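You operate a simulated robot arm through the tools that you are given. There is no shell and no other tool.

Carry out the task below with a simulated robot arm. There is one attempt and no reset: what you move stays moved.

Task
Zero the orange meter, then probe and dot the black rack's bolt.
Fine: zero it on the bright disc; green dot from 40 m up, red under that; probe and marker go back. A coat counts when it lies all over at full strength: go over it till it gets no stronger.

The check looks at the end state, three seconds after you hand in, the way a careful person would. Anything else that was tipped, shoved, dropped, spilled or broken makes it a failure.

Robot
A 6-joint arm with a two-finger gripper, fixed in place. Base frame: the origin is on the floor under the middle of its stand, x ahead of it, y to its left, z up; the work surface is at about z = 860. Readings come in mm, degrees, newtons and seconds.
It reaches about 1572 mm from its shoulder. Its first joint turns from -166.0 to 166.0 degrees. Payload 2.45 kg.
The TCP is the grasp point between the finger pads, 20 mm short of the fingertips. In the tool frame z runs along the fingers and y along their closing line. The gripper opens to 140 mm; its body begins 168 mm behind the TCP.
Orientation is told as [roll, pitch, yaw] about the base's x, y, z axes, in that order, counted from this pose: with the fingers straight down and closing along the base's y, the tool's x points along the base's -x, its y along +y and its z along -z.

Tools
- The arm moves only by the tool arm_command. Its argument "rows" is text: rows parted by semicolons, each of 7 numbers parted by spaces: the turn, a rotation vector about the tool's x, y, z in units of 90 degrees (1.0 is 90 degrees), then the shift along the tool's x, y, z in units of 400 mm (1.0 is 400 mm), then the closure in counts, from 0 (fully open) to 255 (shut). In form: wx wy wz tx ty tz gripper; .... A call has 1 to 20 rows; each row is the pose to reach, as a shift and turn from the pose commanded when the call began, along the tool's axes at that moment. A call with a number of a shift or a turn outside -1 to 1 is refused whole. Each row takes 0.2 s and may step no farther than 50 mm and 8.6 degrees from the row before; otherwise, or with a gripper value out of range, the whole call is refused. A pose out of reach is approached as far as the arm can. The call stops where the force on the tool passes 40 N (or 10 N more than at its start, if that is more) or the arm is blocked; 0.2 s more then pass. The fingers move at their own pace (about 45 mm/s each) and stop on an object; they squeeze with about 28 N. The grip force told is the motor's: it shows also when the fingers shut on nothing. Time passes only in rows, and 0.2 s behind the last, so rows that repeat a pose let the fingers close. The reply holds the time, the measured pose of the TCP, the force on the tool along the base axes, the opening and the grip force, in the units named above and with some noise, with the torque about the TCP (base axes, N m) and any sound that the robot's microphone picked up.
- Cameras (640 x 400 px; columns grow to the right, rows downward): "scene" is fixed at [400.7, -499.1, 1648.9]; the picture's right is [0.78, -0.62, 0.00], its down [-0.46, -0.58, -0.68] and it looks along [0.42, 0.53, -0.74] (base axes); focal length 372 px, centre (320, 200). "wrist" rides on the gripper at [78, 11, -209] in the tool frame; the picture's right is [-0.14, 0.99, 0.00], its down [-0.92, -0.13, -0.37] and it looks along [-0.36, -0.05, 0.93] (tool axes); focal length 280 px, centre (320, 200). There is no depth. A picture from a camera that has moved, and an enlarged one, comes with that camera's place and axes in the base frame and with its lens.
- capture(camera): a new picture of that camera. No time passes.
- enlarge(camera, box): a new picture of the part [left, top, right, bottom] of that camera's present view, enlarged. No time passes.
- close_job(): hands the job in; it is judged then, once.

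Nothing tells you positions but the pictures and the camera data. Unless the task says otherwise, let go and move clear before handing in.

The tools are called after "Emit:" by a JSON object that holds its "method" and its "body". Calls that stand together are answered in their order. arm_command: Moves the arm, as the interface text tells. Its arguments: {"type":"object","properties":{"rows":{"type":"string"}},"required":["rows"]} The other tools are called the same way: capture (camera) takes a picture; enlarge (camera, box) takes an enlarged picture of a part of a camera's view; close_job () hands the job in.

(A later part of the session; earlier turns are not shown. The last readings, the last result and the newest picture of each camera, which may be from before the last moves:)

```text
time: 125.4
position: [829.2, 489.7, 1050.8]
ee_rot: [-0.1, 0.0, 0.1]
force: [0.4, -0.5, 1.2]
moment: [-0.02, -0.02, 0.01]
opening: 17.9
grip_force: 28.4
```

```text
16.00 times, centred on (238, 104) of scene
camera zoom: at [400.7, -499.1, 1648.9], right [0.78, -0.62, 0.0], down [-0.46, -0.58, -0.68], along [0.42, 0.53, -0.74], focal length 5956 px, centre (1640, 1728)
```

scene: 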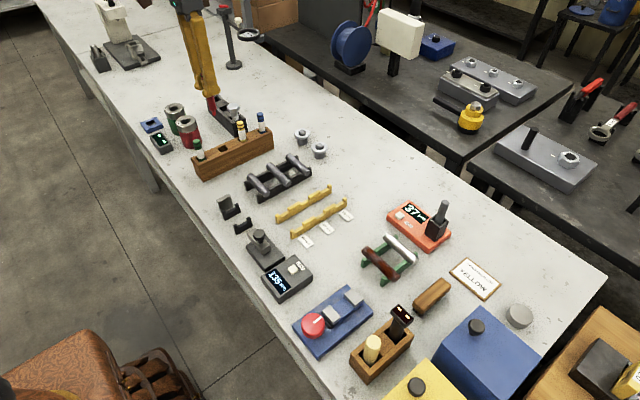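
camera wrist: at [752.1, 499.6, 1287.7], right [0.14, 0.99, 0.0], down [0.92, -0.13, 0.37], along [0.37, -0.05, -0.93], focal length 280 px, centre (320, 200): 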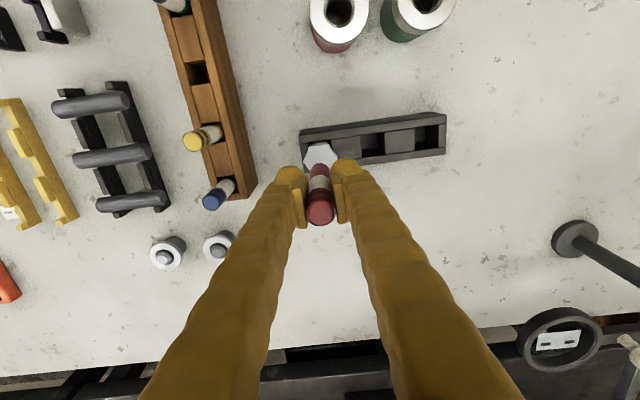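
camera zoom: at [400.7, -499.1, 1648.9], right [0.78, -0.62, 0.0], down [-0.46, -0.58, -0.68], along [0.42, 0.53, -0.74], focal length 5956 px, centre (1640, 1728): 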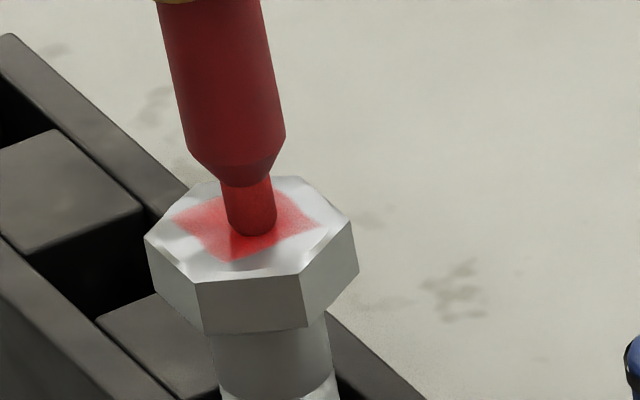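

I'll lift briefly to judge how even and strong the patch is.

Emit:
{"method": "arm_command", "body": {"rows": "0 0 0 0 0 -0.01 255; 0 0 0 0 0 -0.1 255; 0 0 0 0 0 -0.2 255; 0 0 0 0 0 -0.2 255"}}

Emit:
{"method": "enlarge", "body": {"camera": "scene", "box": [225, 95, 250, 114]}}

Emit:
{"method": "enlarge", "body": {"camera": "wrist", "box": [295, 125, 345, 175]}}

```text
time: 126.4
position: [829.6, 489.7, 1130.9]
ee_rot: [0.0, 0.0, 0.0]
force: [-0.5, -0.7, -0.7]
moment: [-0.01, -0.01, 0.03]
opening: 17.6
grip_force: 27.3
```

```text
16.00 times, centred on (238, 104) of scene
camera zoom: at [400.7, -499.1, 1648.9], right [0.78, -0.62, 0.0], down [-0.46, -0.58, -0.68], along [0.42, 0.53, -0.74], focal length 5956 px, centre (1640, 1728)
```

zoom: 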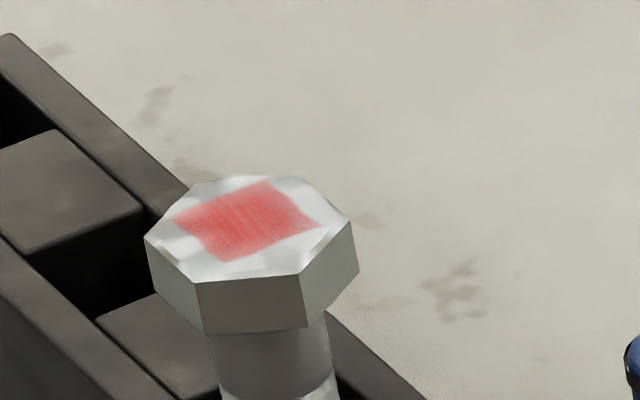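

```text
8.00 times, centred on (320, 150) of wrist
camera zoom: at [751.8, 499.0, 1340.2], right [0.14, 0.99, 0.0], down [0.92, -0.13, 0.37], along [0.36, -0.05, -0.93], focal length 2243 px, centre (320, 600)
```

zoom: 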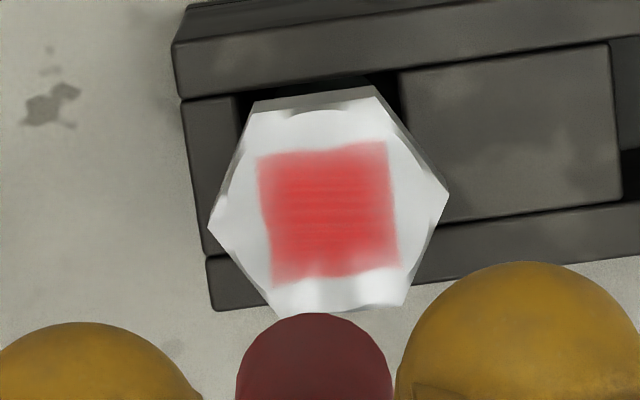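

There's an even square patch at roughly 60% strength with streaks along the strokes. I'll keep going over it, this time also offset by ±6 mm in x so the edges fill too.

Emit:
{"method": "arm_command", "body": {"rows": "0 0 0 -0.015 -0.03 0.1 255; 0 0 0 -0.015 -0.03 0.19 255; 0 0 0 -0.015 -0.03 0.199 255; 0 0 0 -0.015 -0.02 0.2004 255; 0 0 0 -0.015 -0.01 0.2004 255; 0 0 0 -0.015 0 0.2004 255; 0 0 0 -0.015 0.01 0.2004 255; 0 0 0 -0.015 0.02 0.2004 255; 0 0 0 -0.015 0.03 0.2004 255; 0 0 0 -0.015 0.02 0.2004 255; 0 0 0 -0.015 0.01 0.2004 255; 0 0 0 -0.015 0 0.2004 255; 0 0 0 -0.015 -0.01 0.2004 255; 0 0 0 -0.015 -0.02 0.2004 255; 0 0 0 -0.015 -0.03 0.2004 255; 0 0 0 -0.015 -0.02 0.2004 255; 0 0 0 -0.015 -0.01 0.2004 255; 0 0 0 -0.015 0 0.2004 255"}}

Emit:
{"method": "enlarge", "body": {"camera": "scene", "box": [225, 95, 250, 114]}}

```text
time: 130.2
position: [833.7, 490.2, 1050.5]
ee_rot: [-0.1, 0.0, 0.0]
force: [0.5, -0.1, -0.5]
moment: [0.01, 0.03, 0.0]
opening: 17.8
grip_force: 28.4
```

```text
16.00 times, centred on (238, 104) of scene
camera zoom: at [400.7, -499.1, 1648.9], right [0.78, -0.62, 0.0], down [-0.46, -0.58, -0.68], along [0.42, 0.53, -0.74], focal length 5956 px, centre (1640, 1728)
```

zoom: 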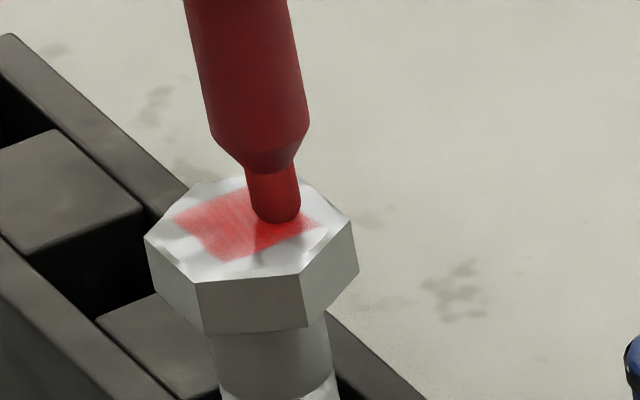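

Emit:
{"method": "arm_command", "body": {"rows": "0 0 0 0 0 0.0004 255; 0 0 0 0 0 0.0004 255"}}

Emit:
{"method": "arm_command", "body": {"rows": "0 0 0 0 0 0.0004 255; 0 0 0 0 0 0.0004 255"}}

```text
time: 130.8
position: [834.8, 489.1, 1051.4]
ee_rot: [-0.1, 0.0, -0.1]
force: [0.2, -0.3, -0.2]
moment: [0.03, 0.02, 0.0]
opening: 17.7
grip_force: 28.4
```

```text
time: 131.4
position: [834.9, 489.5, 1050.8]
ee_rot: [0.0, -0.1, 0.0]
force: [-0.4, 0.7, -0.1]
moment: [-0.02, 0.01, 0.01]
opening: 17.6
grip_force: 27.6
```

Emit:
{"method": "arm_command", "body": {"rows": "0 0 0 0 0 0.0005 255; 0 0 0 0 0 0.0005 255"}}

Emit:
{"method": "arm_command", "body": {"rows": "0 0 0 0 0 0.0005 255; 0 0 0 0 0 0.0005 255"}}

```text
time: 132.0
position: [836.1, 489.7, 1050.7]
ee_rot: [0.0, 0.0, -0.1]
force: [0.0, -0.1, 1.8]
moment: [-0.07, 0.0, 0.0]
opening: 17.6
grip_force: 27.7
```

```text
time: 132.6
position: [836.8, 489.9, 1049.6]
ee_rot: [0.0, -0.1, 0.0]
force: [-0.5, -0.5, 6.1]
moment: [-0.08, 0.07, 0.0]
opening: 17.5
grip_force: 28.0
```

There is contact now (6 N). I'll back off a touch and stroke at this x offset.

Emit:
{"method": "arm_command", "body": {"rows": "0 0 0 0 -0.01 -0.0002 255; 0 0 0 0 -0.02 -0.0002 255; 0 0 0 0 -0.03 -0.0002 255; 0 0 0 0 -0.02 -0.0002 255; 0 0 0 0 -0.01 -0.0002 255; 0 0 0 0 0 -0.0002 255; 0 0 0 0 0.01 -0.0002 255; 0 0 0 0 0.02 -0.0002 255; 0 0 0 0 0.03 -0.0002 255; 0 0 0 0 0.02 -0.0002 255; 0 0 0 0 0.01 -0.0002 255; 0 0 0 0 0 -0.0002 255; 0 0 0 0 -0.01 -0.0002 255; 0 0 0 0 -0.02 -0.0002 255; 0 0 0 0 -0.03 -0.0002 255; 0 0 0 0 -0.02 -0.0002 255; 0 0 0 0 -0.01 -0.0002 255; 0 0 0 0 0 -0.0002 255"}}

Emit:
{"method": "enlarge", "body": {"camera": "scene", "box": [225, 95, 250, 114]}}

```text
time: 136.4
position: [836.6, 490.1, 1050.1]
ee_rot: [-0.1, -0.1, 0.0]
force: [0.5, -2.5, 6.7]
moment: [-0.1, -0.06, -0.01]
opening: 17.6
grip_force: 28.1
```

```text
16.00 times, centred on (238, 104) of scene
camera zoom: at [400.7, -499.1, 1648.9], right [0.78, -0.62, 0.0], down [-0.46, -0.58, -0.68], along [0.42, 0.53, -0.74], focal length 5956 px, centre (1640, 1728)
```

zoom: 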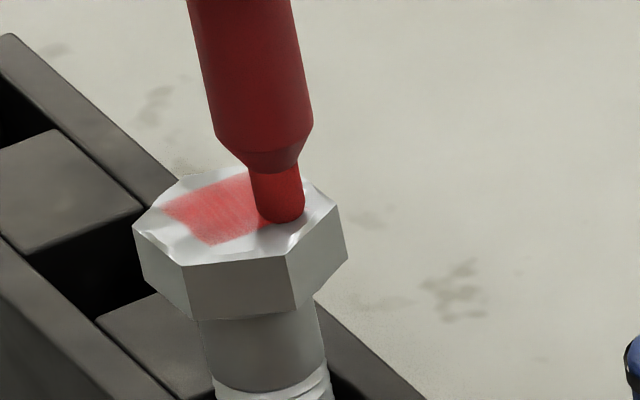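

Emit:
{"method": "arm_command", "body": {"rows": "0 0 0 0 0 -0.005 255; 0 0 0 0.005 0 -0.05 255; 0 0 0 0.015 0 -0.15 255; 0 0 0 0.015 0 -0.2 255; 0 0 0 0.015 0 -0.2 255"}}

Emit:
{"method": "enlarge", "body": {"camera": "scene", "box": [225, 95, 250, 114]}}

Emit:
{"method": "enlarge", "body": {"camera": "wrist", "box": [295, 125, 345, 175]}}

Emit:
{"method": "enlarge", "body": {"camera": "scene", "box": [205, 60, 265, 135]}}

```text
time: 137.6
position: [829.4, 490.8, 1130.4]
ee_rot: [0.0, 0.1, 0.1]
force: [-0.2, -1.1, -1.0]
moment: [0.03, -0.05, 0.02]
opening: 17.9
grip_force: 27.9
```

```text
16.00 times, centred on (238, 104) of scene
camera zoom: at [400.7, -499.1, 1648.9], right [0.78, -0.62, 0.0], down [-0.46, -0.58, -0.68], along [0.42, 0.53, -0.74], focal length 5956 px, centre (1640, 1728)
```

zoom: 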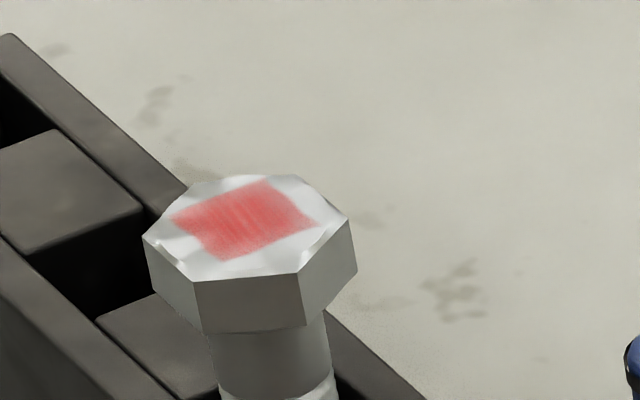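

```text
8.00 times, centred on (320, 150) of wrist
camera zoom: at [751.7, 500.2, 1338.4], right [0.14, 0.99, 0.0], down [0.92, -0.13, 0.37], along [0.36, -0.05, -0.93], focal length 2243 px, centre (320, 600)
```

zoom: 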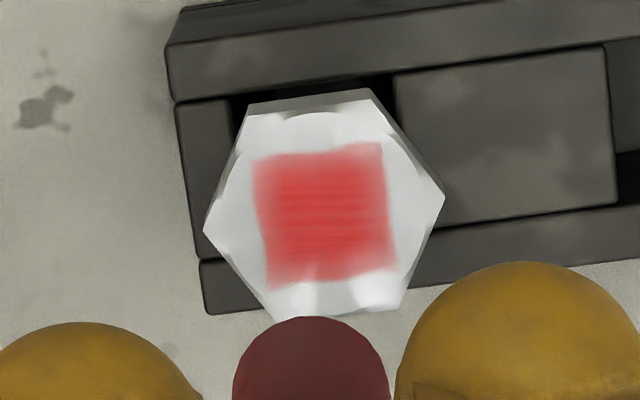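

```text
5.33 times, centred on (235, 98) of scene
camera zoom: at [400.7, -499.1, 1648.9], right [0.78, -0.62, 0.0], down [-0.46, -0.58, -0.68], along [0.42, 0.53, -0.74], focal length 1985 px, centre (773, 747)
```

zoom: 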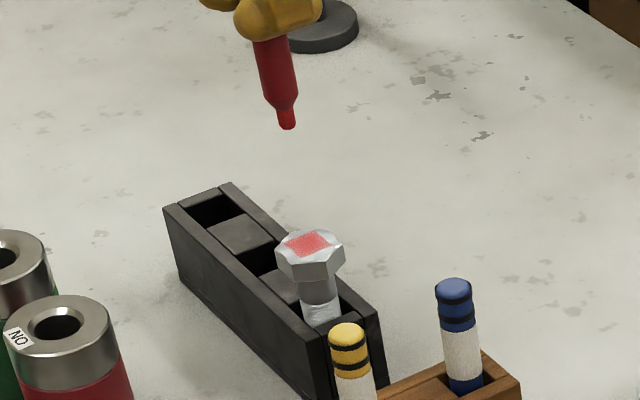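

It's a bit stronger and more even. The marker creeps up in the grip whenever the bolt rocks, so I'll find the lightest contact again and stroke with that.

Emit:
{"method": "arm_command", "body": {"rows": "0 0 0 0 0 0.1 255; 0 0 0 0 0 0.19 255; 0 0 0 0 0 0.199 255; 0 0 0 0 0 0.2 255; 0 0 0 0 0 0.2 255; 0 0 0 0 0 0.2 255"}}

Emit:
{"method": "arm_command", "body": {"rows": "0 0 0 0 0 0.0003 255; 0 0 0 0 0 0.0003 255"}}

Emit:
{"method": "arm_command", "body": {"rows": "0 0 0 0 0 0.0003 255; 0 0 0 0 0 0.0003 255"}}

Emit:
{"method": "arm_command", "body": {"rows": "0 0 0 0 0 0.0003 255; 0 0 0 0 0 0.0003 255"}}

```text
time: 139.0
position: [830.0, 490.6, 1050.9]
ee_rot: [0.1, -0.1, 0.1]
force: [0.3, -0.3, -0.4]
moment: [0.01, -0.01, 0.02]
opening: 17.8
grip_force: 28.2
```

```text
time: 139.6
position: [829.0, 489.9, 1050.2]
ee_rot: [0.0, 0.0, 0.0]
force: [0.1, 0.3, -1.1]
moment: [0.0, -0.02, 0.03]
opening: 17.4
grip_force: 28.1
```

```text
time: 140.2
position: [829.4, 489.5, 1051.5]
ee_rot: [0.0, 0.0, 0.1]
force: [-0.2, -0.7, -0.6]
moment: [0.04, 0.02, 0.0]
opening: 17.4
grip_force: 28.1
```

```text
time: 140.8
position: [830.1, 489.4, 1049.6]
ee_rot: [0.1, -0.1, 0.0]
force: [-0.1, 0.3, -0.7]
moment: [-0.02, 0.01, 0.03]
opening: 17.6
grip_force: 27.8
```

Emit:
{"method": "arm_command", "body": {"rows": "0 0 0 0 0 0.0003 255; 0 0 0 0 0 0.0003 255"}}

Emit:
{"method": "arm_command", "body": {"rows": "0 0 0 0 0 0.0003 255; 0 0 0 0 0 0.0003 255"}}

Emit:
{"method": "arm_command", "body": {"rows": "0 0 0 0 0 0.0003 255; 0 0 0 0 0 0.0003 255"}}

Emit:
{"method": "arm_command", "body": {"rows": "0 0 0 0 0 0.0003 255; 0 0 0 0 0 0.0003 255"}}

```text
time: 141.4
position: [828.4, 488.8, 1050.7]
ee_rot: [-0.1, 0.0, 0.0]
force: [-0.4, -0.5, -0.3]
moment: [0.0, -0.01, 0.02]
opening: 17.6
grip_force: 27.8
```

```text
time: 142.0
position: [829.1, 489.7, 1050.5]
ee_rot: [0.0, 0.0, 0.0]
force: [0.3, 0.0, 1.6]
moment: [-0.05, -0.03, 0.0]
opening: 17.6
grip_force: 27.8
```

```text
time: 142.6
position: [828.8, 490.5, 1050.1]
ee_rot: [0.1, -0.1, 0.0]
force: [0.3, -1.2, 3.9]
moment: [-0.06, -0.01, -0.02]
opening: 17.7
grip_force: 28.0
```

```text
time: 143.2
position: [829.5, 489.8, 1048.0]
ee_rot: [0.0, 0.0, 0.0]
force: [-0.4, -0.5, 6.8]
moment: [-0.06, -0.03, -0.02]
opening: 17.3
grip_force: 27.5
```

Contact starts near 1050.95. I'll stroke at about 1–2 N.

Emit:
{"method": "arm_command", "body": {"rows": "0 0 0 0 0 -0.0006 255; 0 0 0 0 0.01 -0.0006 255; 0 0 0 0 0.02 -0.0006 255; 0 0 0 0 0.025 -0.0006 255; 0 0 0 0 0.015 -0.0006 255; 0 0 0 0 0.005 -0.0006 255; 0 0 0 0 -0.005 -0.0006 255; 0 0 0 0 -0.015 -0.0006 255; 0 0 0 0 -0.025 -0.0006 255; 0 0 0 0 -0.015 -0.0006 255; 0 0 0 0 -0.005 -0.0006 255; 0 0 0 0 0.005 -0.0006 255; 0 0 0 0 0.015 -0.0006 255; 0 0 0 0 0.025 -0.0006 255; 0 0 0 0 0.015 -0.0006 255; 0 0 0 0 0.005 -0.0006 255; 0 0 0 0 -0.005 -0.0006 255; 0 0 0 0 -0.015 -0.0006 255; 0 0 0 0 -0.005 -0.0006 255; 0 0 0 0 0 -0.0006 255"}}

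Emit:
{"method": "enlarge", "body": {"camera": "scene", "box": [225, 95, 250, 114]}}

```text
time: 147.4
position: [828.6, 489.2, 1048.8]
ee_rot: [-0.1, 0.1, 0.1]
force: [-0.1, 0.7, -0.8]
moment: [0.02, -0.02, -0.01]
opening: 17.5
grip_force: 27.9
```

```text
16.00 times, centred on (238, 104) of scene
camera zoom: at [400.7, -499.1, 1648.9], right [0.78, -0.62, 0.0], down [-0.46, -0.58, -0.68], along [0.42, 0.53, -0.74], focal length 5956 px, centre (1640, 1728)
```

zoom: 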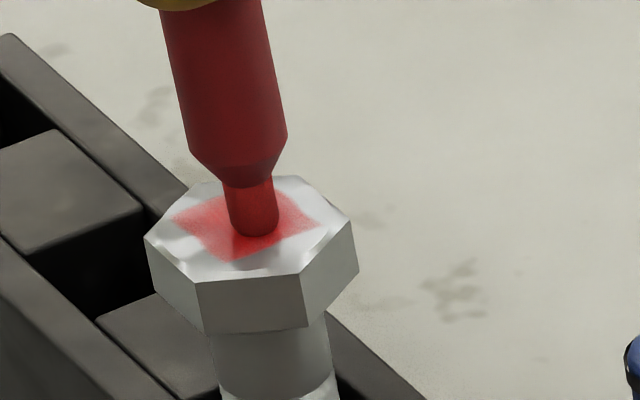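

The bolt stays upright at this pressure but gets little ink. I'll use a slightly firmer touch with longer strokes, which gave the best gain earlier.

Emit:
{"method": "arm_command", "body": {"rows": "0 0 0 0 0 0.001 255; 0 0 0 0 0.01 0.001 255; 0 0 0 0 0.02 0.001 255; 0 0 0 0 0.03 0.001 255; 0 0 0 0 0.02 0.001 255; 0 0 0 0 0.01 0.001 255; 0 0 0 0 0 0.001 255; 0 0 0 0 -0.01 0.001 255; 0 0 0 0 -0.02 0.001 255; 0 0 0 0 -0.03 0.001 255; 0 0 0 0 -0.02 0.001 255; 0 0 0 0 -0.01 0.001 255; 0 0 0 0 0 0.001 255; 0 0 0 0 0.01 0.001 255; 0 0 0 0 0.02 0.001 255; 0 0 0 0 0.03 0.001 255; 0 0 0 0 0.02 0.001 255; 0 0 0 0 0.01 0.001 255; 0 0 0 0 0 0.001 255"}}

Emit:
{"method": "enlarge", "body": {"camera": "scene", "box": [225, 95, 250, 114]}}

```text
time: 151.4
position: [828.5, 490.1, 1050.0]
ee_rot: [0.0, 0.0, 0.0]
force: [0.7, 0.4, -0.8]
moment: [-0.01, -0.01, 0.03]
opening: 17.7
grip_force: 27.8
```

```text
16.00 times, centred on (238, 104) of scene
camera zoom: at [400.7, -499.1, 1648.9], right [0.78, -0.62, 0.0], down [-0.46, -0.58, -0.68], along [0.42, 0.53, -0.74], focal length 5956 px, centre (1640, 1728)
```

zoom: 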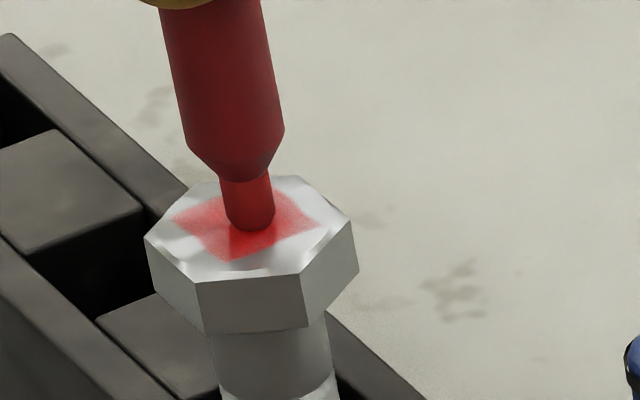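

Emit:
{"method": "arm_command", "body": {"rows": "0 0 0 0 0 0.0005 255; 0 0 0 0 0 0.001 255; 0 0 0 0 0 0.001 255"}}

Emit:
{"method": "arm_command", "body": {"rows": "0 0 0 0 0 0.0005 255; 0 0 0 0 0 0.0005 255"}}

```text
time: 152.2
position: [830.1, 489.5, 1049.6]
ee_rot: [0.0, 0.0, 0.1]
force: [-0.5, 0.0, 0.1]
moment: [-0.04, 0.02, 0.01]
opening: 17.5
grip_force: 28.3
```

```text
time: 152.8
position: [830.0, 490.3, 1049.1]
ee_rot: [0.0, 0.0, 0.0]
force: [-0.1, 0.1, 1.6]
moment: [-0.02, 0.02, -0.05]
opening: 17.7
grip_force: 28.1
```

There is contact again at about 1.6 N. I'll do one stroke and look mid-way to see whether the nib is really sliding.

Emit:
{"method": "arm_command", "body": {"rows": "0 0 0 0 0.0075 0.0002 255; 0 0 0 0 0.015 0.0002 255; 0 0 0 0 0.0225 0.0002 255; 0 0 0 0 0.03 0.0002 255"}}

Emit:
{"method": "enlarge", "body": {"camera": "scene", "box": [225, 95, 250, 114]}}

```text
time: 153.8
position: [829.9, 500.4, 1048.3]
ee_rot: [0.1, 0.0, -0.1]
force: [-0.2, 0.0, 6.3]
moment: [-0.12, -0.09, -0.01]
opening: 17.5
grip_force: 27.9
```

```text
16.00 times, centred on (238, 104) of scene
camera zoom: at [400.7, -499.1, 1648.9], right [0.78, -0.62, 0.0], down [-0.46, -0.58, -0.68], along [0.42, 0.53, -0.74], focal length 5956 px, centre (1640, 1728)
```

zoom: 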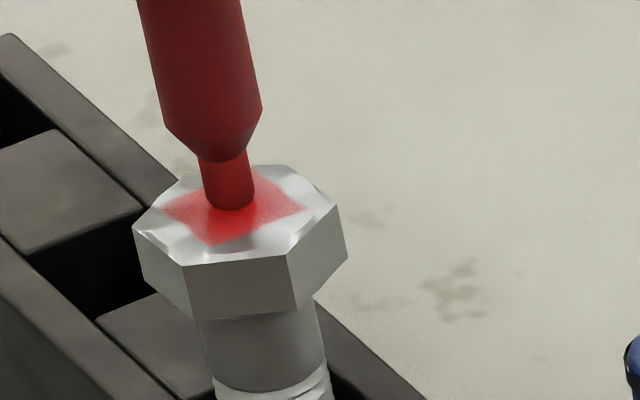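

The bolt leans only about 4 mm and then the nib slides about 8 mm across it at 6 N, which is what I want. I'll continue full passes at this height.

Emit:
{"method": "arm_command", "body": {"rows": "0 0 0 0 -0.01 0 255; 0 0 0 0 -0.02 0 255; 0 0 0 0 -0.03 0 255; 0 0 0 0 -0.04 0 255; 0 0 0 0 -0.05 0 255; 0 0 0 0 -0.06 0 255"}}

Emit:
{"method": "enlarge", "body": {"camera": "scene", "box": [225, 95, 250, 114]}}

```text
time: 155.2
position: [830.2, 477.2, 1048.0]
ee_rot: [0.0, 0.0, 0.1]
force: [-0.4, 0.8, 3.9]
moment: [0.01, -0.01, 0.0]
opening: 17.4
grip_force: 28.3
```

```text
16.00 times, centred on (238, 104) of scene
camera zoom: at [400.7, -499.1, 1648.9], right [0.78, -0.62, 0.0], down [-0.46, -0.58, -0.68], along [0.42, 0.53, -0.74], focal length 5956 px, centre (1640, 1728)
```

zoom: 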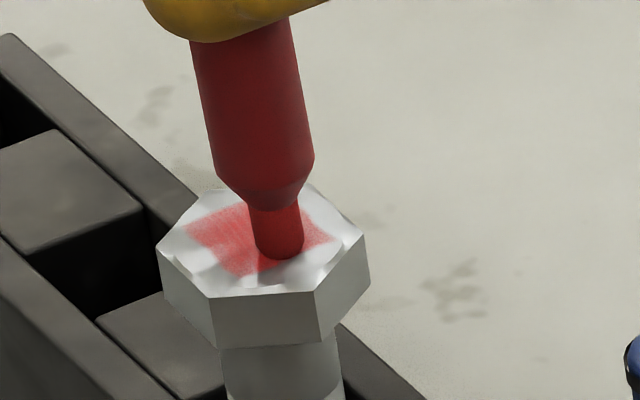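

Sliding works both ways. I'll do three more full passes.

Emit:
{"method": "arm_command", "body": {"rows": "0 0 0 0 0.01 0 255; 0 0 0 0 0.02 0 255; 0 0 0 0 0.03 0 255; 0 0 0 0 0.04 0 255; 0 0 0 0 0.05 0 255; 0 0 0 0 0.06 0 255; 0 0 0 0 0.05 0 255; 0 0 0 0 0.04 0 255; 0 0 0 0 0.03 0 255; 0 0 0 0 0.02 0 255; 0 0 0 0 0.01 0 255; 0 0 0 0 0 0 255; 0 0 0 0 0.01 0 255; 0 0 0 0 0.02 0 255; 0 0 0 0 0.03 0 255; 0 0 0 0 0.04 0 255; 0 0 0 0 0.05 0 255; 0 0 0 0 0.06 0 255"}}

Emit:
{"method": "enlarge", "body": {"camera": "scene", "box": [225, 95, 250, 114]}}

```text
time: 159.0
position: [828.9, 502.1, 1047.5]
ee_rot: [0.0, -0.1, 0.1]
force: [0.1, 0.5, -0.2]
moment: [-0.01, -0.03, -0.03]
opening: 17.4
grip_force: 28.1
```

```text
16.00 times, centred on (238, 104) of scene
camera zoom: at [400.7, -499.1, 1648.9], right [0.78, -0.62, 0.0], down [-0.46, -0.58, -0.68], along [0.42, 0.53, -0.74], focal length 5956 px, centre (1640, 1728)
```

zoom: 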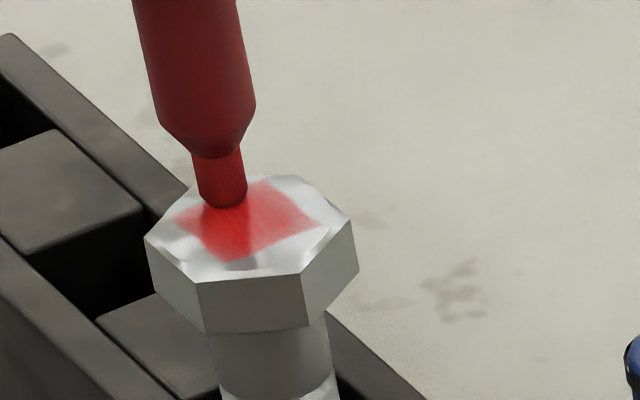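

The colour is deepening and contact faded again. I'll lower 0.4 mm and repeat.

Emit:
{"method": "arm_command", "body": {"rows": "0 0 0 0 -0.01 0.0012 255; 0 0 0 0 -0.02 0.0012 255; 0 0 0 0 -0.03 0.0012 255; 0 0 0 0 -0.04 0.0012 255; 0 0 0 0 -0.05 0.0012 255; 0 0 0 0 -0.06 0.0012 255; 0 0 0 0 -0.05 0.0012 255; 0 0 0 0 -0.04 0.0012 255; 0 0 0 0 -0.03 0.0012 255; 0 0 0 0 -0.02 0.0012 255; 0 0 0 0 -0.01 0.0012 255; 0 0 0 0 0 0.0012 255; 0 0 0 0 -0.01 0.0012 255; 0 0 0 0 -0.02 0.0012 255; 0 0 0 0 -0.03 0.0012 255; 0 0 0 0 -0.04 0.0012 255; 0 0 0 0 -0.05 0.0012 255; 0 0 0 0 -0.06 0.0012 255"}}

Emit:
{"method": "enlarge", "body": {"camera": "scene", "box": [225, 95, 250, 114]}}

```text
time: 162.8
position: [829.6, 477.7, 1047.1]
ee_rot: [0.0, -0.1, 0.0]
force: [-0.3, 0.1, -0.7]
moment: [-0.04, 0.02, -0.02]
opening: 17.5
grip_force: 27.6
```

```text
16.00 times, centred on (238, 104) of scene
camera zoom: at [400.7, -499.1, 1648.9], right [0.78, -0.62, 0.0], down [-0.46, -0.58, -0.68], along [0.42, 0.53, -0.74], focal length 5956 px, centre (1640, 1728)
```

zoom: 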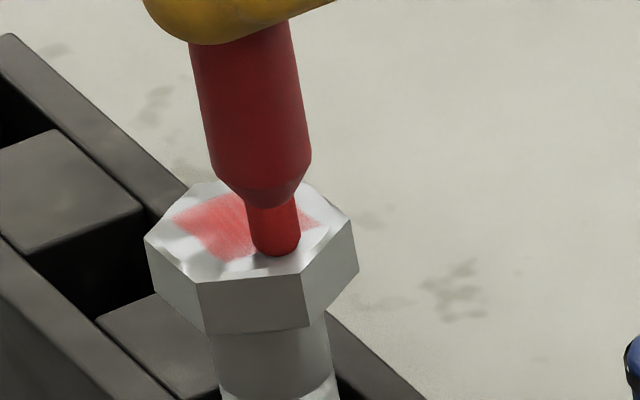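

Emit:
{"method": "arm_command", "body": {"rows": "0 0 0 0 0.01 0 255; 0 0 0 0 0.02 0 255; 0 0 0 0 0.03 0 255; 0 0 0 0 0.03 0.0005 255; 0 0 0 0 0.03 0.0005 255"}}

Emit:
{"method": "arm_command", "body": {"rows": "0 0 0 0 0 0.0005 255; 0 0 0 0 0 0.0005 255"}}

Emit:
{"method": "arm_command", "body": {"rows": "0 0 0 0 0 0.0005 255; 0 0 0 0 0 0.0005 255"}}

```text
time: 164.0
position: [828.9, 489.1, 1047.6]
ee_rot: [0.0, 0.0, -0.1]
force: [0.2, -0.2, -0.3]
moment: [0.01, 0.05, 0.0]
opening: 17.7
grip_force: 27.5
```

```text
time: 164.6
position: [828.7, 489.2, 1047.6]
ee_rot: [0.0, 0.0, 0.0]
force: [0.5, -0.4, -0.5]
moment: [-0.01, 0.0, -0.01]
opening: 17.4
grip_force: 27.7
```

```text
time: 165.2
position: [828.9, 490.9, 1047.3]
ee_rot: [0.0, 0.0, 0.0]
force: [-0.7, 0.4, 1.9]
moment: [0.03, -0.02, 0.0]
opening: 17.4
grip_force: 28.1
```

Contact is at 1.9 N. I'll do more passes from here.

Emit:
{"method": "arm_command", "body": {"rows": "0 0 0 0 0.01 0.0002 255; 0 0 0 0 0.02 0.0002 255; 0 0 0 0 0.03 0.0002 255; 0 0 0 0 0.02 0.0002 255; 0 0 0 0 0.01 0.0002 255; 0 0 0 0 0 0.0002 255; 0 0 0 0 -0.01 0.0002 255; 0 0 0 0 -0.02 0.0002 255; 0 0 0 0 -0.03 0.0002 255; 0 0 0 0 -0.02 0.0002 255; 0 0 0 0 -0.01 0.0002 255; 0 0 0 0 0 0.0002 255; 0 0 0 0 0.01 0.0002 255; 0 0 0 0 0.02 0.0002 255; 0 0 0 0 0.03 0.0002 255; 0 0 0 0 0.02 0.0002 255; 0 0 0 0 0.01 0.0002 255; 0 0 0 0 0 0.0002 255"}}

Emit:
{"method": "enlarge", "body": {"camera": "scene", "box": [225, 95, 250, 114]}}

```text
time: 169.0
position: [828.9, 489.4, 1047.0]
ee_rot: [0.0, -0.1, 0.0]
force: [-0.1, 0.1, -0.7]
moment: [0.03, -0.02, 0.0]
opening: 17.4
grip_force: 27.8
```

```text
16.00 times, centred on (238, 104) of scene
camera zoom: at [400.7, -499.1, 1648.9], right [0.78, -0.62, 0.0], down [-0.46, -0.58, -0.68], along [0.42, 0.53, -0.74], focal length 5956 px, centre (1640, 1728)
```

zoom: 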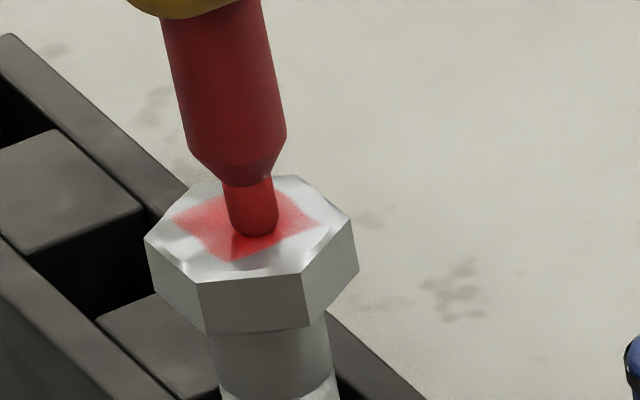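

I'll lift for a check of the patch.

Emit:
{"method": "arm_command", "body": {"rows": "0 0 0 0 0 -0.01 255; 0 0 0 0 0 -0.1 255; 0 0 0 0 0 -0.2 255; 0 0 0 0 0 -0.2 255"}}

Emit:
{"method": "enlarge", "body": {"camera": "wrist", "box": [295, 125, 345, 175]}}

Emit:
{"method": "enlarge", "body": {"camera": "scene", "box": [225, 95, 250, 114]}}

```text
time: 170.0
position: [828.7, 490.2, 1127.3]
ee_rot: [0.0, 0.0, 0.1]
force: [-0.3, 0.4, -0.1]
moment: [-0.01, 0.0, 0.0]
opening: 17.5
grip_force: 27.9
```

```text
8.00 times, centred on (320, 150) of wrist
camera zoom: at [752.0, 500.5, 1336.5], right [0.14, 0.99, 0.0], down [0.92, -0.13, 0.37], along [0.36, -0.05, -0.93], focal length 2243 px, centre (320, 600)
```

zoom: 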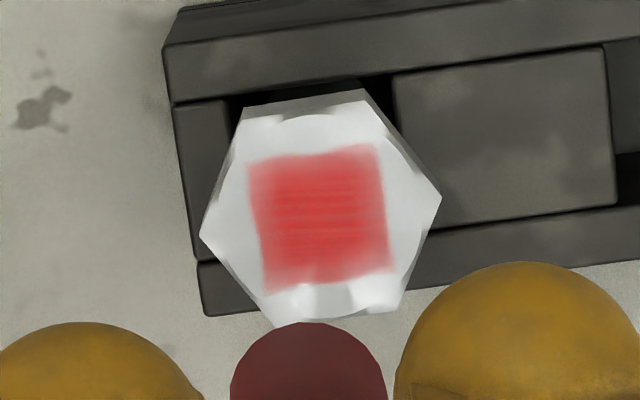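

```text
16.00 times, centred on (238, 104) of scene
camera zoom: at [400.7, -499.1, 1648.9], right [0.78, -0.62, 0.0], down [-0.46, -0.58, -0.68], along [0.42, 0.53, -0.74], focal length 5956 px, centre (1640, 1728)
```

zoom: 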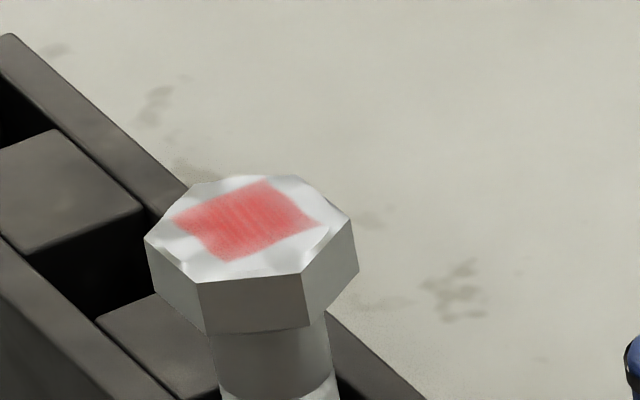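

The patch looks about the same as two checks ago, so it may already be at its limit. I'll zoom in further to judge evenness and edges.

Emit:
{"method": "enlarge", "body": {"camera": "wrist", "box": [307, 138, 337, 168]}}

Emit:
{"method": "enlarge", "body": {"camera": "scene", "box": [230, 98, 244, 108]}}

```text
13.33 times, centred on (322, 153) of wrist
camera zoom: at [752.0, 500.5, 1336.5], right [0.14, 0.99, 0.0], down [0.92, -0.13, 0.37], along [0.36, -0.05, -0.93], focal length 3738 px, centre (293, 827)
```

zoom: 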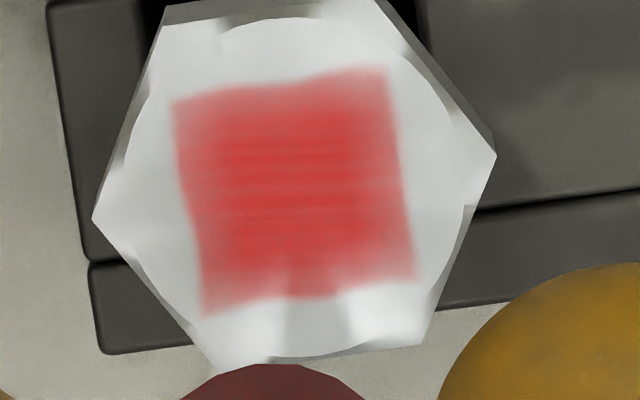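

```text
16.00 times, centred on (237, 103) of scene
camera zoom: at [400.7, -499.1, 1648.9], right [0.78, -0.62, 0.0], down [-0.46, -0.58, -0.68], along [0.42, 0.53, -0.74], focal length 5956 px, centre (1648, 1752)
```

zoom: 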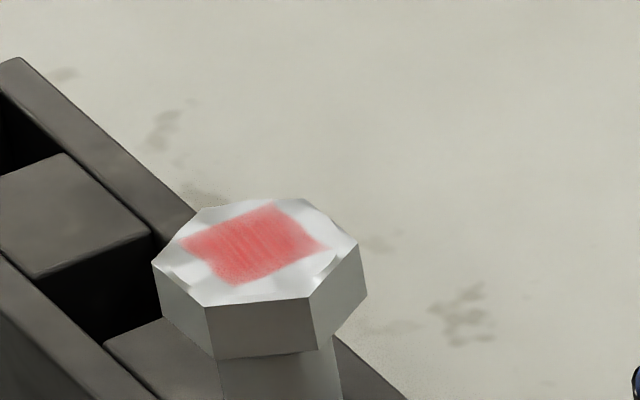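

I'll do another confirmed round at x offsets of +6 and -6 mm, then compare with this same view to see whether it still gets stronger.

Emit:
{"method": "arm_command", "body": {"rows": "0 0 0 -0.015 0 0.1 255; 0 0 0 -0.015 0 0.19 255; 0 0 0 -0.015 0 0.2 255; 0 0 0 -0.015 0 0.2009 255; 0 0 0 -0.015 0 0.2009 255; 0 0 0 -0.015 0 0.2009 255"}}

Emit:
{"method": "arm_command", "body": {"rows": "0 0 0 0 0 0.0004 255; 0 0 0 0 0 0.0004 255"}}

Emit:
{"method": "arm_command", "body": {"rows": "0 0 0 0 0 0.0004 255; 0 0 0 0 0 0.0004 255"}}

Emit:
{"method": "arm_command", "body": {"rows": "0 0 0 0 0 0.0004 255; 0 0 0 0 0 0.0004 255"}}

```text
time: 171.4
position: [835.3, 490.5, 1046.7]
ee_rot: [0.0, 0.1, 0.0]
force: [-0.4, -0.2, 0.3]
moment: [0.02, 0.02, -0.01]
opening: 17.3
grip_force: 28.5
```

```text
time: 172.0
position: [834.7, 490.7, 1047.2]
ee_rot: [0.0, 0.0, -0.1]
force: [0.2, -1.3, 2.2]
moment: [-0.01, -0.06, -0.04]
opening: 17.6
grip_force: 28.1
```

```text
time: 172.6
position: [835.1, 489.8, 1047.9]
ee_rot: [0.0, 0.1, 0.1]
force: [0.7, -0.1, 4.5]
moment: [-0.03, -0.04, 0.02]
opening: 17.3
grip_force: 28.3
```

```text
time: 173.2
position: [835.0, 490.3, 1046.8]
ee_rot: [0.0, 0.0, -0.1]
force: [0.4, 0.5, 8.2]
moment: [0.02, -0.03, 0.0]
opening: 17.7
grip_force: 28.2
```

Emit:
{"method": "arm_command", "body": {"rows": "0 0 0 0 0.0075 -0.0004 255; 0 0 0 0 0.015 -0.0004 255; 0 0 0 0 0.0225 -0.0004 255; 0 0 0 0 0.03 -0.0004 255; 0 0 0 0 0.0225 -0.0004 255; 0 0 0 0 0.015 -0.0004 255; 0 0 0 0 0.0075 -0.0004 255; 0 0 0 0 0 -0.0004 255; 0 0 0 0 -0.0075 -0.0004 255; 0 0 0 0 -0.015 -0.0004 255; 0 0 0 0 -0.0225 -0.0004 255; 0 0 0 0 -0.03 -0.0004 255"}}

Emit:
{"method": "enlarge", "body": {"camera": "scene", "box": [225, 95, 250, 114]}}

```text
time: 175.8
position: [834.6, 477.4, 1046.2]
ee_rot: [0.1, 0.0, 0.0]
force: [-0.6, 0.0, 0.6]
moment: [-0.01, 0.03, -0.01]
opening: 17.4
grip_force: 28.2
```

```text
16.00 times, centred on (238, 104) of scene
camera zoom: at [400.7, -499.1, 1648.9], right [0.78, -0.62, 0.0], down [-0.46, -0.58, -0.68], along [0.42, 0.53, -0.74], focal length 5956 px, centre (1640, 1728)
```

zoom: 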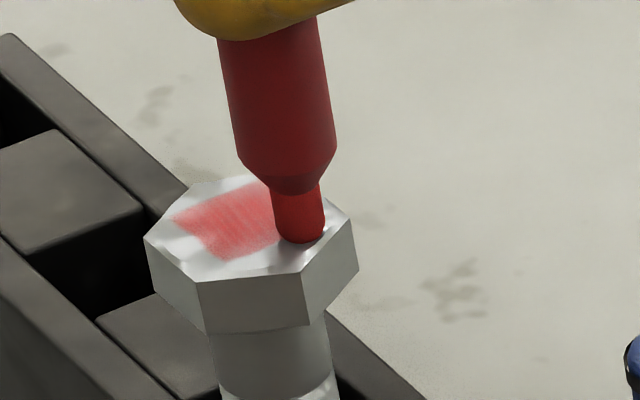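

Emit:
{"method": "arm_command", "body": {"rows": "0 0 0 0 0.01 -0.01 255; 0 0 0 0.03 0.06 -0.01 255; 0 0 0 0.03 0.06 0 255; 0 0 0 0.03 0.06 0.001 255; 0 0 0 0.03 0.05 0.001 255; 0 0 0 0.03 0.04 0.001 255; 0 0 0 0.03 0.03 0.001 255; 0 0 0 0.03 0.02 0.001 255; 0 0 0 0.03 0.01 0.001 255; 0 0 0 0.03 0 0.001 255; 0 0 0 0.03 0.01 0.001 255; 0 0 0 0.03 0.02 0.001 255; 0 0 0 0.03 0.03 0.001 255; 0 0 0 0.03 0.04 0.001 255; 0 0 0 0.03 0.05 0.001 255; 0 0 0 0.03 0.06 0.001 255"}}

Emit:
{"method": "enlarge", "body": {"camera": "scene", "box": [225, 95, 250, 114]}}

```text
time: 179.2
position: [823.6, 502.4, 1046.4]
ee_rot: [0.0, 0.1, 0.0]
force: [0.1, 0.2, -0.4]
moment: [0.0, 0.02, 0.0]
opening: 17.1
grip_force: 28.3
```

```text
16.00 times, centred on (238, 104) of scene
camera zoom: at [400.7, -499.1, 1648.9], right [0.78, -0.62, 0.0], down [-0.46, -0.58, -0.68], along [0.42, 0.53, -0.74], focal length 5956 px, centre (1640, 1728)
```

zoom: 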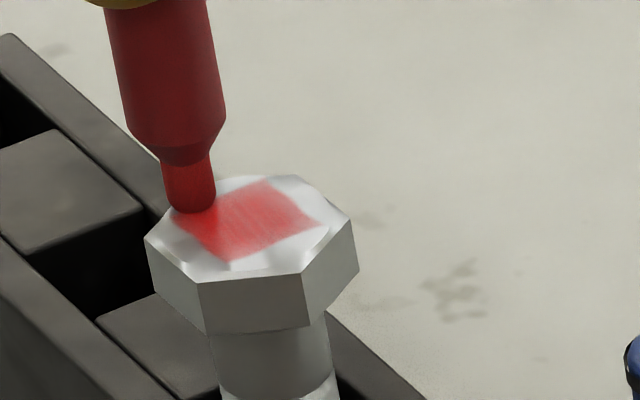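

Emit:
{"method": "arm_command", "body": {"rows": "0 0 0 0 -0.015 0 255; 0 0 0 0 -0.03 0 255; 0 0 0 0 -0.03 0.0006 255; 0 0 0 0 -0.03 0.0006 255"}}

Emit:
{"method": "arm_command", "body": {"rows": "0 0 0 0 0 0.0005 255; 0 0 0 0 0 0.0005 255"}}

Emit:
{"method": "arm_command", "body": {"rows": "0 0 0 0 0 0.0005 255; 0 0 0 0 0 0.0005 255"}}

```text
time: 180.2
position: [823.8, 489.7, 1045.9]
ee_rot: [0.0, 0.0, 0.0]
force: [-0.4, -0.3, -0.2]
moment: [-0.01, 0.01, 0.0]
opening: 17.3
grip_force: 28.4
```

```text
time: 180.8
position: [823.7, 491.2, 1046.1]
ee_rot: [0.0, 0.0, -0.1]
force: [0.1, -1.1, 0.9]
moment: [-0.03, 0.01, 0.01]
opening: 17.6
grip_force: 28.1
```

```text
time: 181.4
position: [823.6, 489.9, 1045.7]
ee_rot: [0.0, 0.0, 0.0]
force: [-0.4, 0.5, 5.6]
moment: [0.01, 0.02, -0.02]
opening: 17.5
grip_force: 28.3
```

Emit:
{"method": "arm_command", "body": {"rows": "0 0 0 0 0.0075 -0.0002 255; 0 0 0 0 0.015 -0.0002 255; 0 0 0 0 0.0225 -0.0002 255; 0 0 0 0 0.03 -0.0002 255; 0 0 0 0 0.0225 -0.0002 255; 0 0 0 0 0.015 -0.0002 255; 0 0 0 0 0.0075 -0.0002 255; 0 0 0 0 0 -0.0002 255; 0 0 0 0 -0.0075 -0.0002 255; 0 0 0 0 -0.015 -0.0002 255; 0 0 0 0 -0.0225 -0.0002 255; 0 0 0 0 -0.03 -0.0002 255; 0 0 0 0 -0.015 -0.0002 255; 0 0 0 -0.015 0 -0.0002 255; 0 0 0 -0.015 0 -0.01 255; 0 0 0 -0.015 0 -0.1 255; 0 0 0 -0.015 0 -0.2 255; 0 0 0 -0.015 0 -0.2 255"}}

Emit:
{"method": "enlarge", "body": {"camera": "wrist", "box": [307, 138, 337, 168]}}

Emit:
{"method": "enlarge", "body": {"camera": "scene", "box": [225, 95, 250, 114]}}

```text
time: 185.2
position: [829.8, 490.9, 1125.1]
ee_rot: [0.1, 0.0, 0.0]
force: [0.4, -1.1, -0.8]
moment: [-0.02, 0.01, 0.01]
opening: 17.2
grip_force: 28.4
```

```text
13.33 times, centred on (322, 153) of wrist
camera zoom: at [751.7, 499.8, 1333.9], right [0.14, 0.99, 0.0], down [0.92, -0.13, 0.37], along [0.36, -0.05, -0.93], focal length 3738 px, centre (293, 827)
```

zoom: 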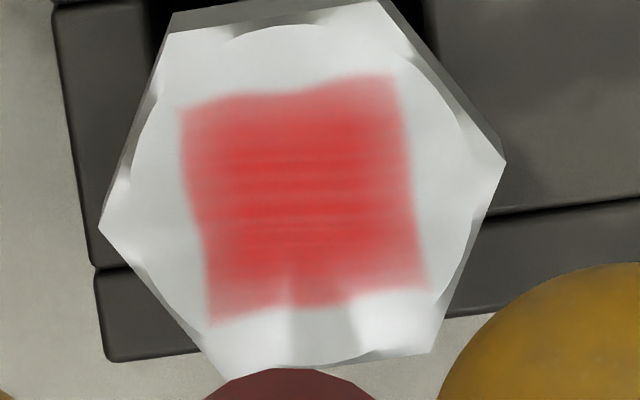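

```text
16.00 times, centred on (238, 104) of scene
camera zoom: at [400.7, -499.1, 1648.9], right [0.78, -0.62, 0.0], down [-0.46, -0.58, -0.68], along [0.42, 0.53, -0.74], focal length 5956 px, centre (1640, 1728)
```

zoom: 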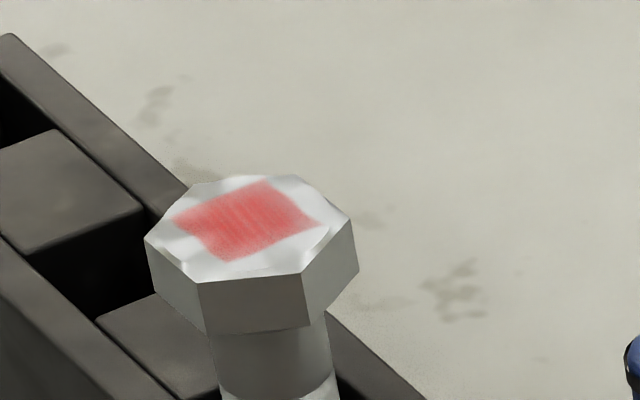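

It is now more evenly red than in the last check, so coverage is local and the ±x edges still need going over. I'll work at x +8 mm next.

Emit:
{"method": "arm_command", "body": {"rows": "0 0 0 -0.02 0 0.1 255; 0 0 0 -0.02 0 0.19 255; 0 0 0 -0.02 0 0.199 255; 0 0 0 -0.02 0 0.2004 255; 0 0 0 -0.02 0 0.2004 255; 0 0 0 -0.02 0 0.2004 255"}}

Emit:
{"method": "arm_command", "body": {"rows": "0 0 0 0 0 0.0004 255; 0 0 0 0 0 0.0004 255"}}

Emit:
{"method": "arm_command", "body": {"rows": "0 0 0 0 0 0.0004 255; 0 0 0 0 0 0.0004 255"}}

Emit:
{"method": "arm_command", "body": {"rows": "0 0 0 0 0 0.0004 255; 0 0 0 0 0 0.0004 255"}}

```text
time: 186.6
position: [837.3, 490.7, 1045.1]
ee_rot: [0.0, 0.0, 0.0]
force: [0.4, -0.8, 1.1]
moment: [-0.01, 0.01, 0.0]
opening: 17.5
grip_force: 28.1
```

```text
time: 187.2
position: [837.3, 489.8, 1046.0]
ee_rot: [0.0, 0.1, 0.0]
force: [-0.8, -0.1, 2.4]
moment: [-0.02, 0.05, 0.01]
opening: 17.4
grip_force: 28.0
```

```text
time: 187.8
position: [836.6, 489.5, 1043.8]
ee_rot: [0.1, -0.1, -0.1]
force: [0.1, -0.6, 4.7]
moment: [-0.02, 0.01, 0.0]
opening: 17.7
grip_force: 28.1
```

```text
time: 188.4
position: [837.1, 489.9, 1045.1]
ee_rot: [0.0, 0.0, 0.0]
force: [0.5, 1.7, 5.0]
moment: [-0.02, 0.02, 0.04]
opening: 17.6
grip_force: 28.5
```

Emit:
{"method": "arm_command", "body": {"rows": "0 0 0 0 0.01 0 255; 0 0 0 0 0.02 0 255; 0 0 0 0 0.03 0 255; 0 0 0 0 0.02 0.0002 255; 0 0 0 0 0.01 0.0002 255; 0 0 0 0 0 0.0002 255; 0 0 0 0 -0.01 0.0002 255; 0 0 0 0 -0.02 0.0002 255; 0 0 0 0 -0.03 0.0002 255; 0 0 0 0 -0.02 0.0004 255; 0 0 0 0 -0.01 0.0004 255; 0 0 0 0 0 0.0004 255; 0 0 0 0 0.01 0.0004 255; 0 0 0 0 0.02 0.0004 255; 0 0 0 0 0.03 0.0004 255; 0 0 0 0 0.02 0.0006 255; 0 0 0 0 0.01 0.0006 255; 0 0 0 0 0 0.0006 255"}}

Emit:
{"method": "enlarge", "body": {"camera": "scene", "box": [225, 95, 250, 114]}}

```text
time: 192.2
position: [836.4, 489.4, 1043.5]
ee_rot: [0.1, 0.0, 0.0]
force: [0.0, -0.4, -1.0]
moment: [-0.02, -0.02, -0.01]
opening: 17.3
grip_force: 28.2
```

```text
16.00 times, centred on (238, 104) of scene
camera zoom: at [400.7, -499.1, 1648.9], right [0.78, -0.62, 0.0], down [-0.46, -0.58, -0.68], along [0.42, 0.53, -0.74], focal length 5956 px, centre (1640, 1728)
```

zoom: 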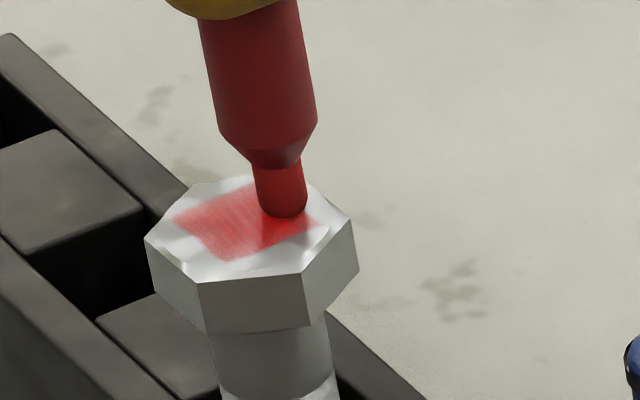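

Emit:
{"method": "arm_command", "body": {"rows": "0 0 0 0 0 -0.01 255; 0 0 0 0.04 0 -0.01 255; 0 0 0 0.04 0 0 255; 0 0 0 0.04 0 0.0008 255; 0 0 0 0.04 0 0.0008 255"}}

Emit:
{"method": "arm_command", "body": {"rows": "0 0 0 0 0 0.0005 255; 0 0 0 0 0 0.0005 255"}}

Emit:
{"method": "arm_command", "body": {"rows": "0 0 0 0 0 0.0005 255; 0 0 0 0 0 0.0005 255"}}

Emit:
{"method": "arm_command", "body": {"rows": "0 0 0 0 0 0.0005 255; 0 0 0 0 0 0.0005 255"}}

```text
time: 193.4
position: [821.3, 489.5, 1044.0]
ee_rot: [0.1, 0.1, 0.0]
force: [-0.1, -0.3, -0.7]
moment: [0.01, -0.03, 0.02]
opening: 17.3
grip_force: 28.2
```

```text
time: 194.0
position: [821.5, 489.4, 1044.4]
ee_rot: [0.0, 0.0, 0.0]
force: [-0.4, 0.3, -0.4]
moment: [-0.03, -0.02, 0.0]
opening: 17.4
grip_force: 27.9
```

```text
time: 194.6
position: [820.6, 490.6, 1044.4]
ee_rot: [0.0, 0.1, 0.0]
force: [-0.1, 0.2, -0.3]
moment: [0.03, -0.01, 0.0]
opening: 17.4
grip_force: 27.8
```

```text
time: 195.2
position: [822.1, 490.8, 1043.8]
ee_rot: [0.0, 0.0, 0.0]
force: [0.5, 0.2, 1.6]
moment: [-0.02, 0.04, -0.01]
opening: 17.3
grip_force: 28.1
```

Emit:
{"method": "arm_command", "body": {"rows": "0 0 0 0 0.01 0.0003 255; 0 0 0 0 0.02 0.0003 255; 0 0 0 0 0.03 0.0003 255; 0 0 0 0 0.02 0.0006 255; 0 0 0 0 0.01 0.0006 255; 0 0 0 0 0 0.0006 255; 0 0 0 0 -0.01 0.0006 255; 0 0 0 0 -0.02 0.0006 255; 0 0 0 0 -0.03 0.0006 255; 0 0 0 0 -0.02 0.0009 255; 0 0 0 0 -0.01 0.0009 255; 0 0 0 0 0 0.0009 255; 0 0 0 0 0.01 0.0009 255; 0 0 0 0 0.02 0.0009 255; 0 0 0 0 0.03 0.0009 255; 0 0 0 0 0.02 0.0012 255; 0 0 0 0 0.01 0.0012 255; 0 0 0 0 0 0.0012 255"}}

Emit:
{"method": "enlarge", "body": {"camera": "scene", "box": [225, 95, 250, 114]}}

```text
time: 199.0
position: [821.2, 490.0, 1043.0]
ee_rot: [0.0, -0.1, 0.2]
force: [-0.1, 2.0, 7.1]
moment: [0.17, 0.08, -0.01]
opening: 17.3
grip_force: 28.2
```

```text
16.00 times, centred on (238, 104) of scene
camera zoom: at [400.7, -499.1, 1648.9], right [0.78, -0.62, 0.0], down [-0.46, -0.58, -0.68], along [0.42, 0.53, -0.74], focal length 5956 px, centre (1640, 1728)
```

zoom: 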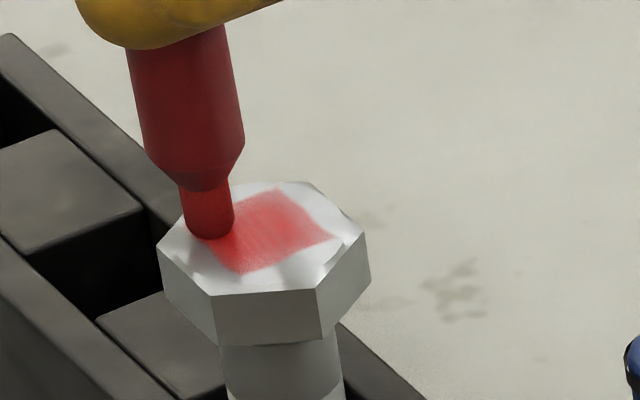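

Contact held this time. I'll zigzag across the patch from -x to +x.

Emit:
{"method": "arm_command", "body": {"rows": "0 0 0 -0.002 -0.01 0 255; 0 0 0 -0.004 -0.02 0 255; 0 0 0 -0.006 -0.03 0 255; 0 0 0 -0.008 -0.02 0.0002 255; 0 0 0 -0.01 -0.01 0.0002 255; 0 0 0 -0.012 0 0.0002 255; 0 0 0 -0.014 0.01 0.0003 255; 0 0 0 -0.016 0.02 0.0003 255; 0 0 0 -0.018 0.03 0.0004 255; 0 0 0 -0.02 0.02 0.0004 255; 0 0 0 -0.022 0.01 0.0005 255; 0 0 0 -0.024 0 0.0005 255; 0 0 0 -0.026 -0.01 0.0006 255; 0 0 0 -0.028 -0.02 0.0006 255; 0 0 0 -0.03 -0.03 0.0007 255; 0 0 0 -0.032 -0.02 0.0008 255; 0 0 0 -0.034 -0.01 0.0008 255; 0 0 0 -0.036 0 0.0009 255; 0 0 0 -0.038 0.01 0.0009 255; 0 0 0 -0.04 0.02 0.001 255"}}

Emit:
{"method": "enlarge", "body": {"camera": "scene", "box": [225, 95, 250, 114]}}

```text
time: 203.2
position: [837.0, 497.7, 1042.0]
ee_rot: [0.1, 0.0, 0.1]
force: [0.4, -0.2, -0.8]
moment: [0.04, -0.02, -0.02]
opening: 17.3
grip_force: 27.9
```

```text
16.00 times, centred on (238, 104) of scene
camera zoom: at [400.7, -499.1, 1648.9], right [0.78, -0.62, 0.0], down [-0.46, -0.58, -0.68], along [0.42, 0.53, -0.74], focal length 5956 px, centre (1640, 1728)
```

zoom: 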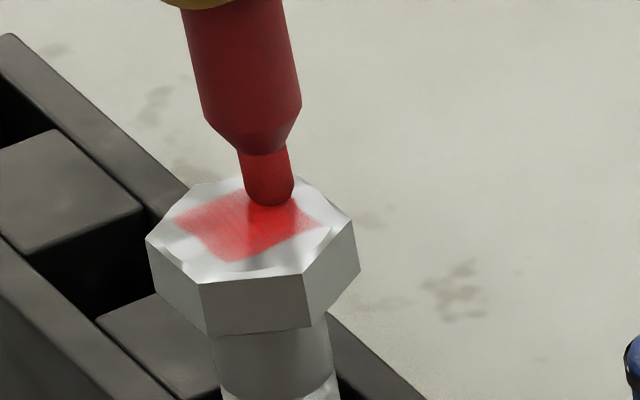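

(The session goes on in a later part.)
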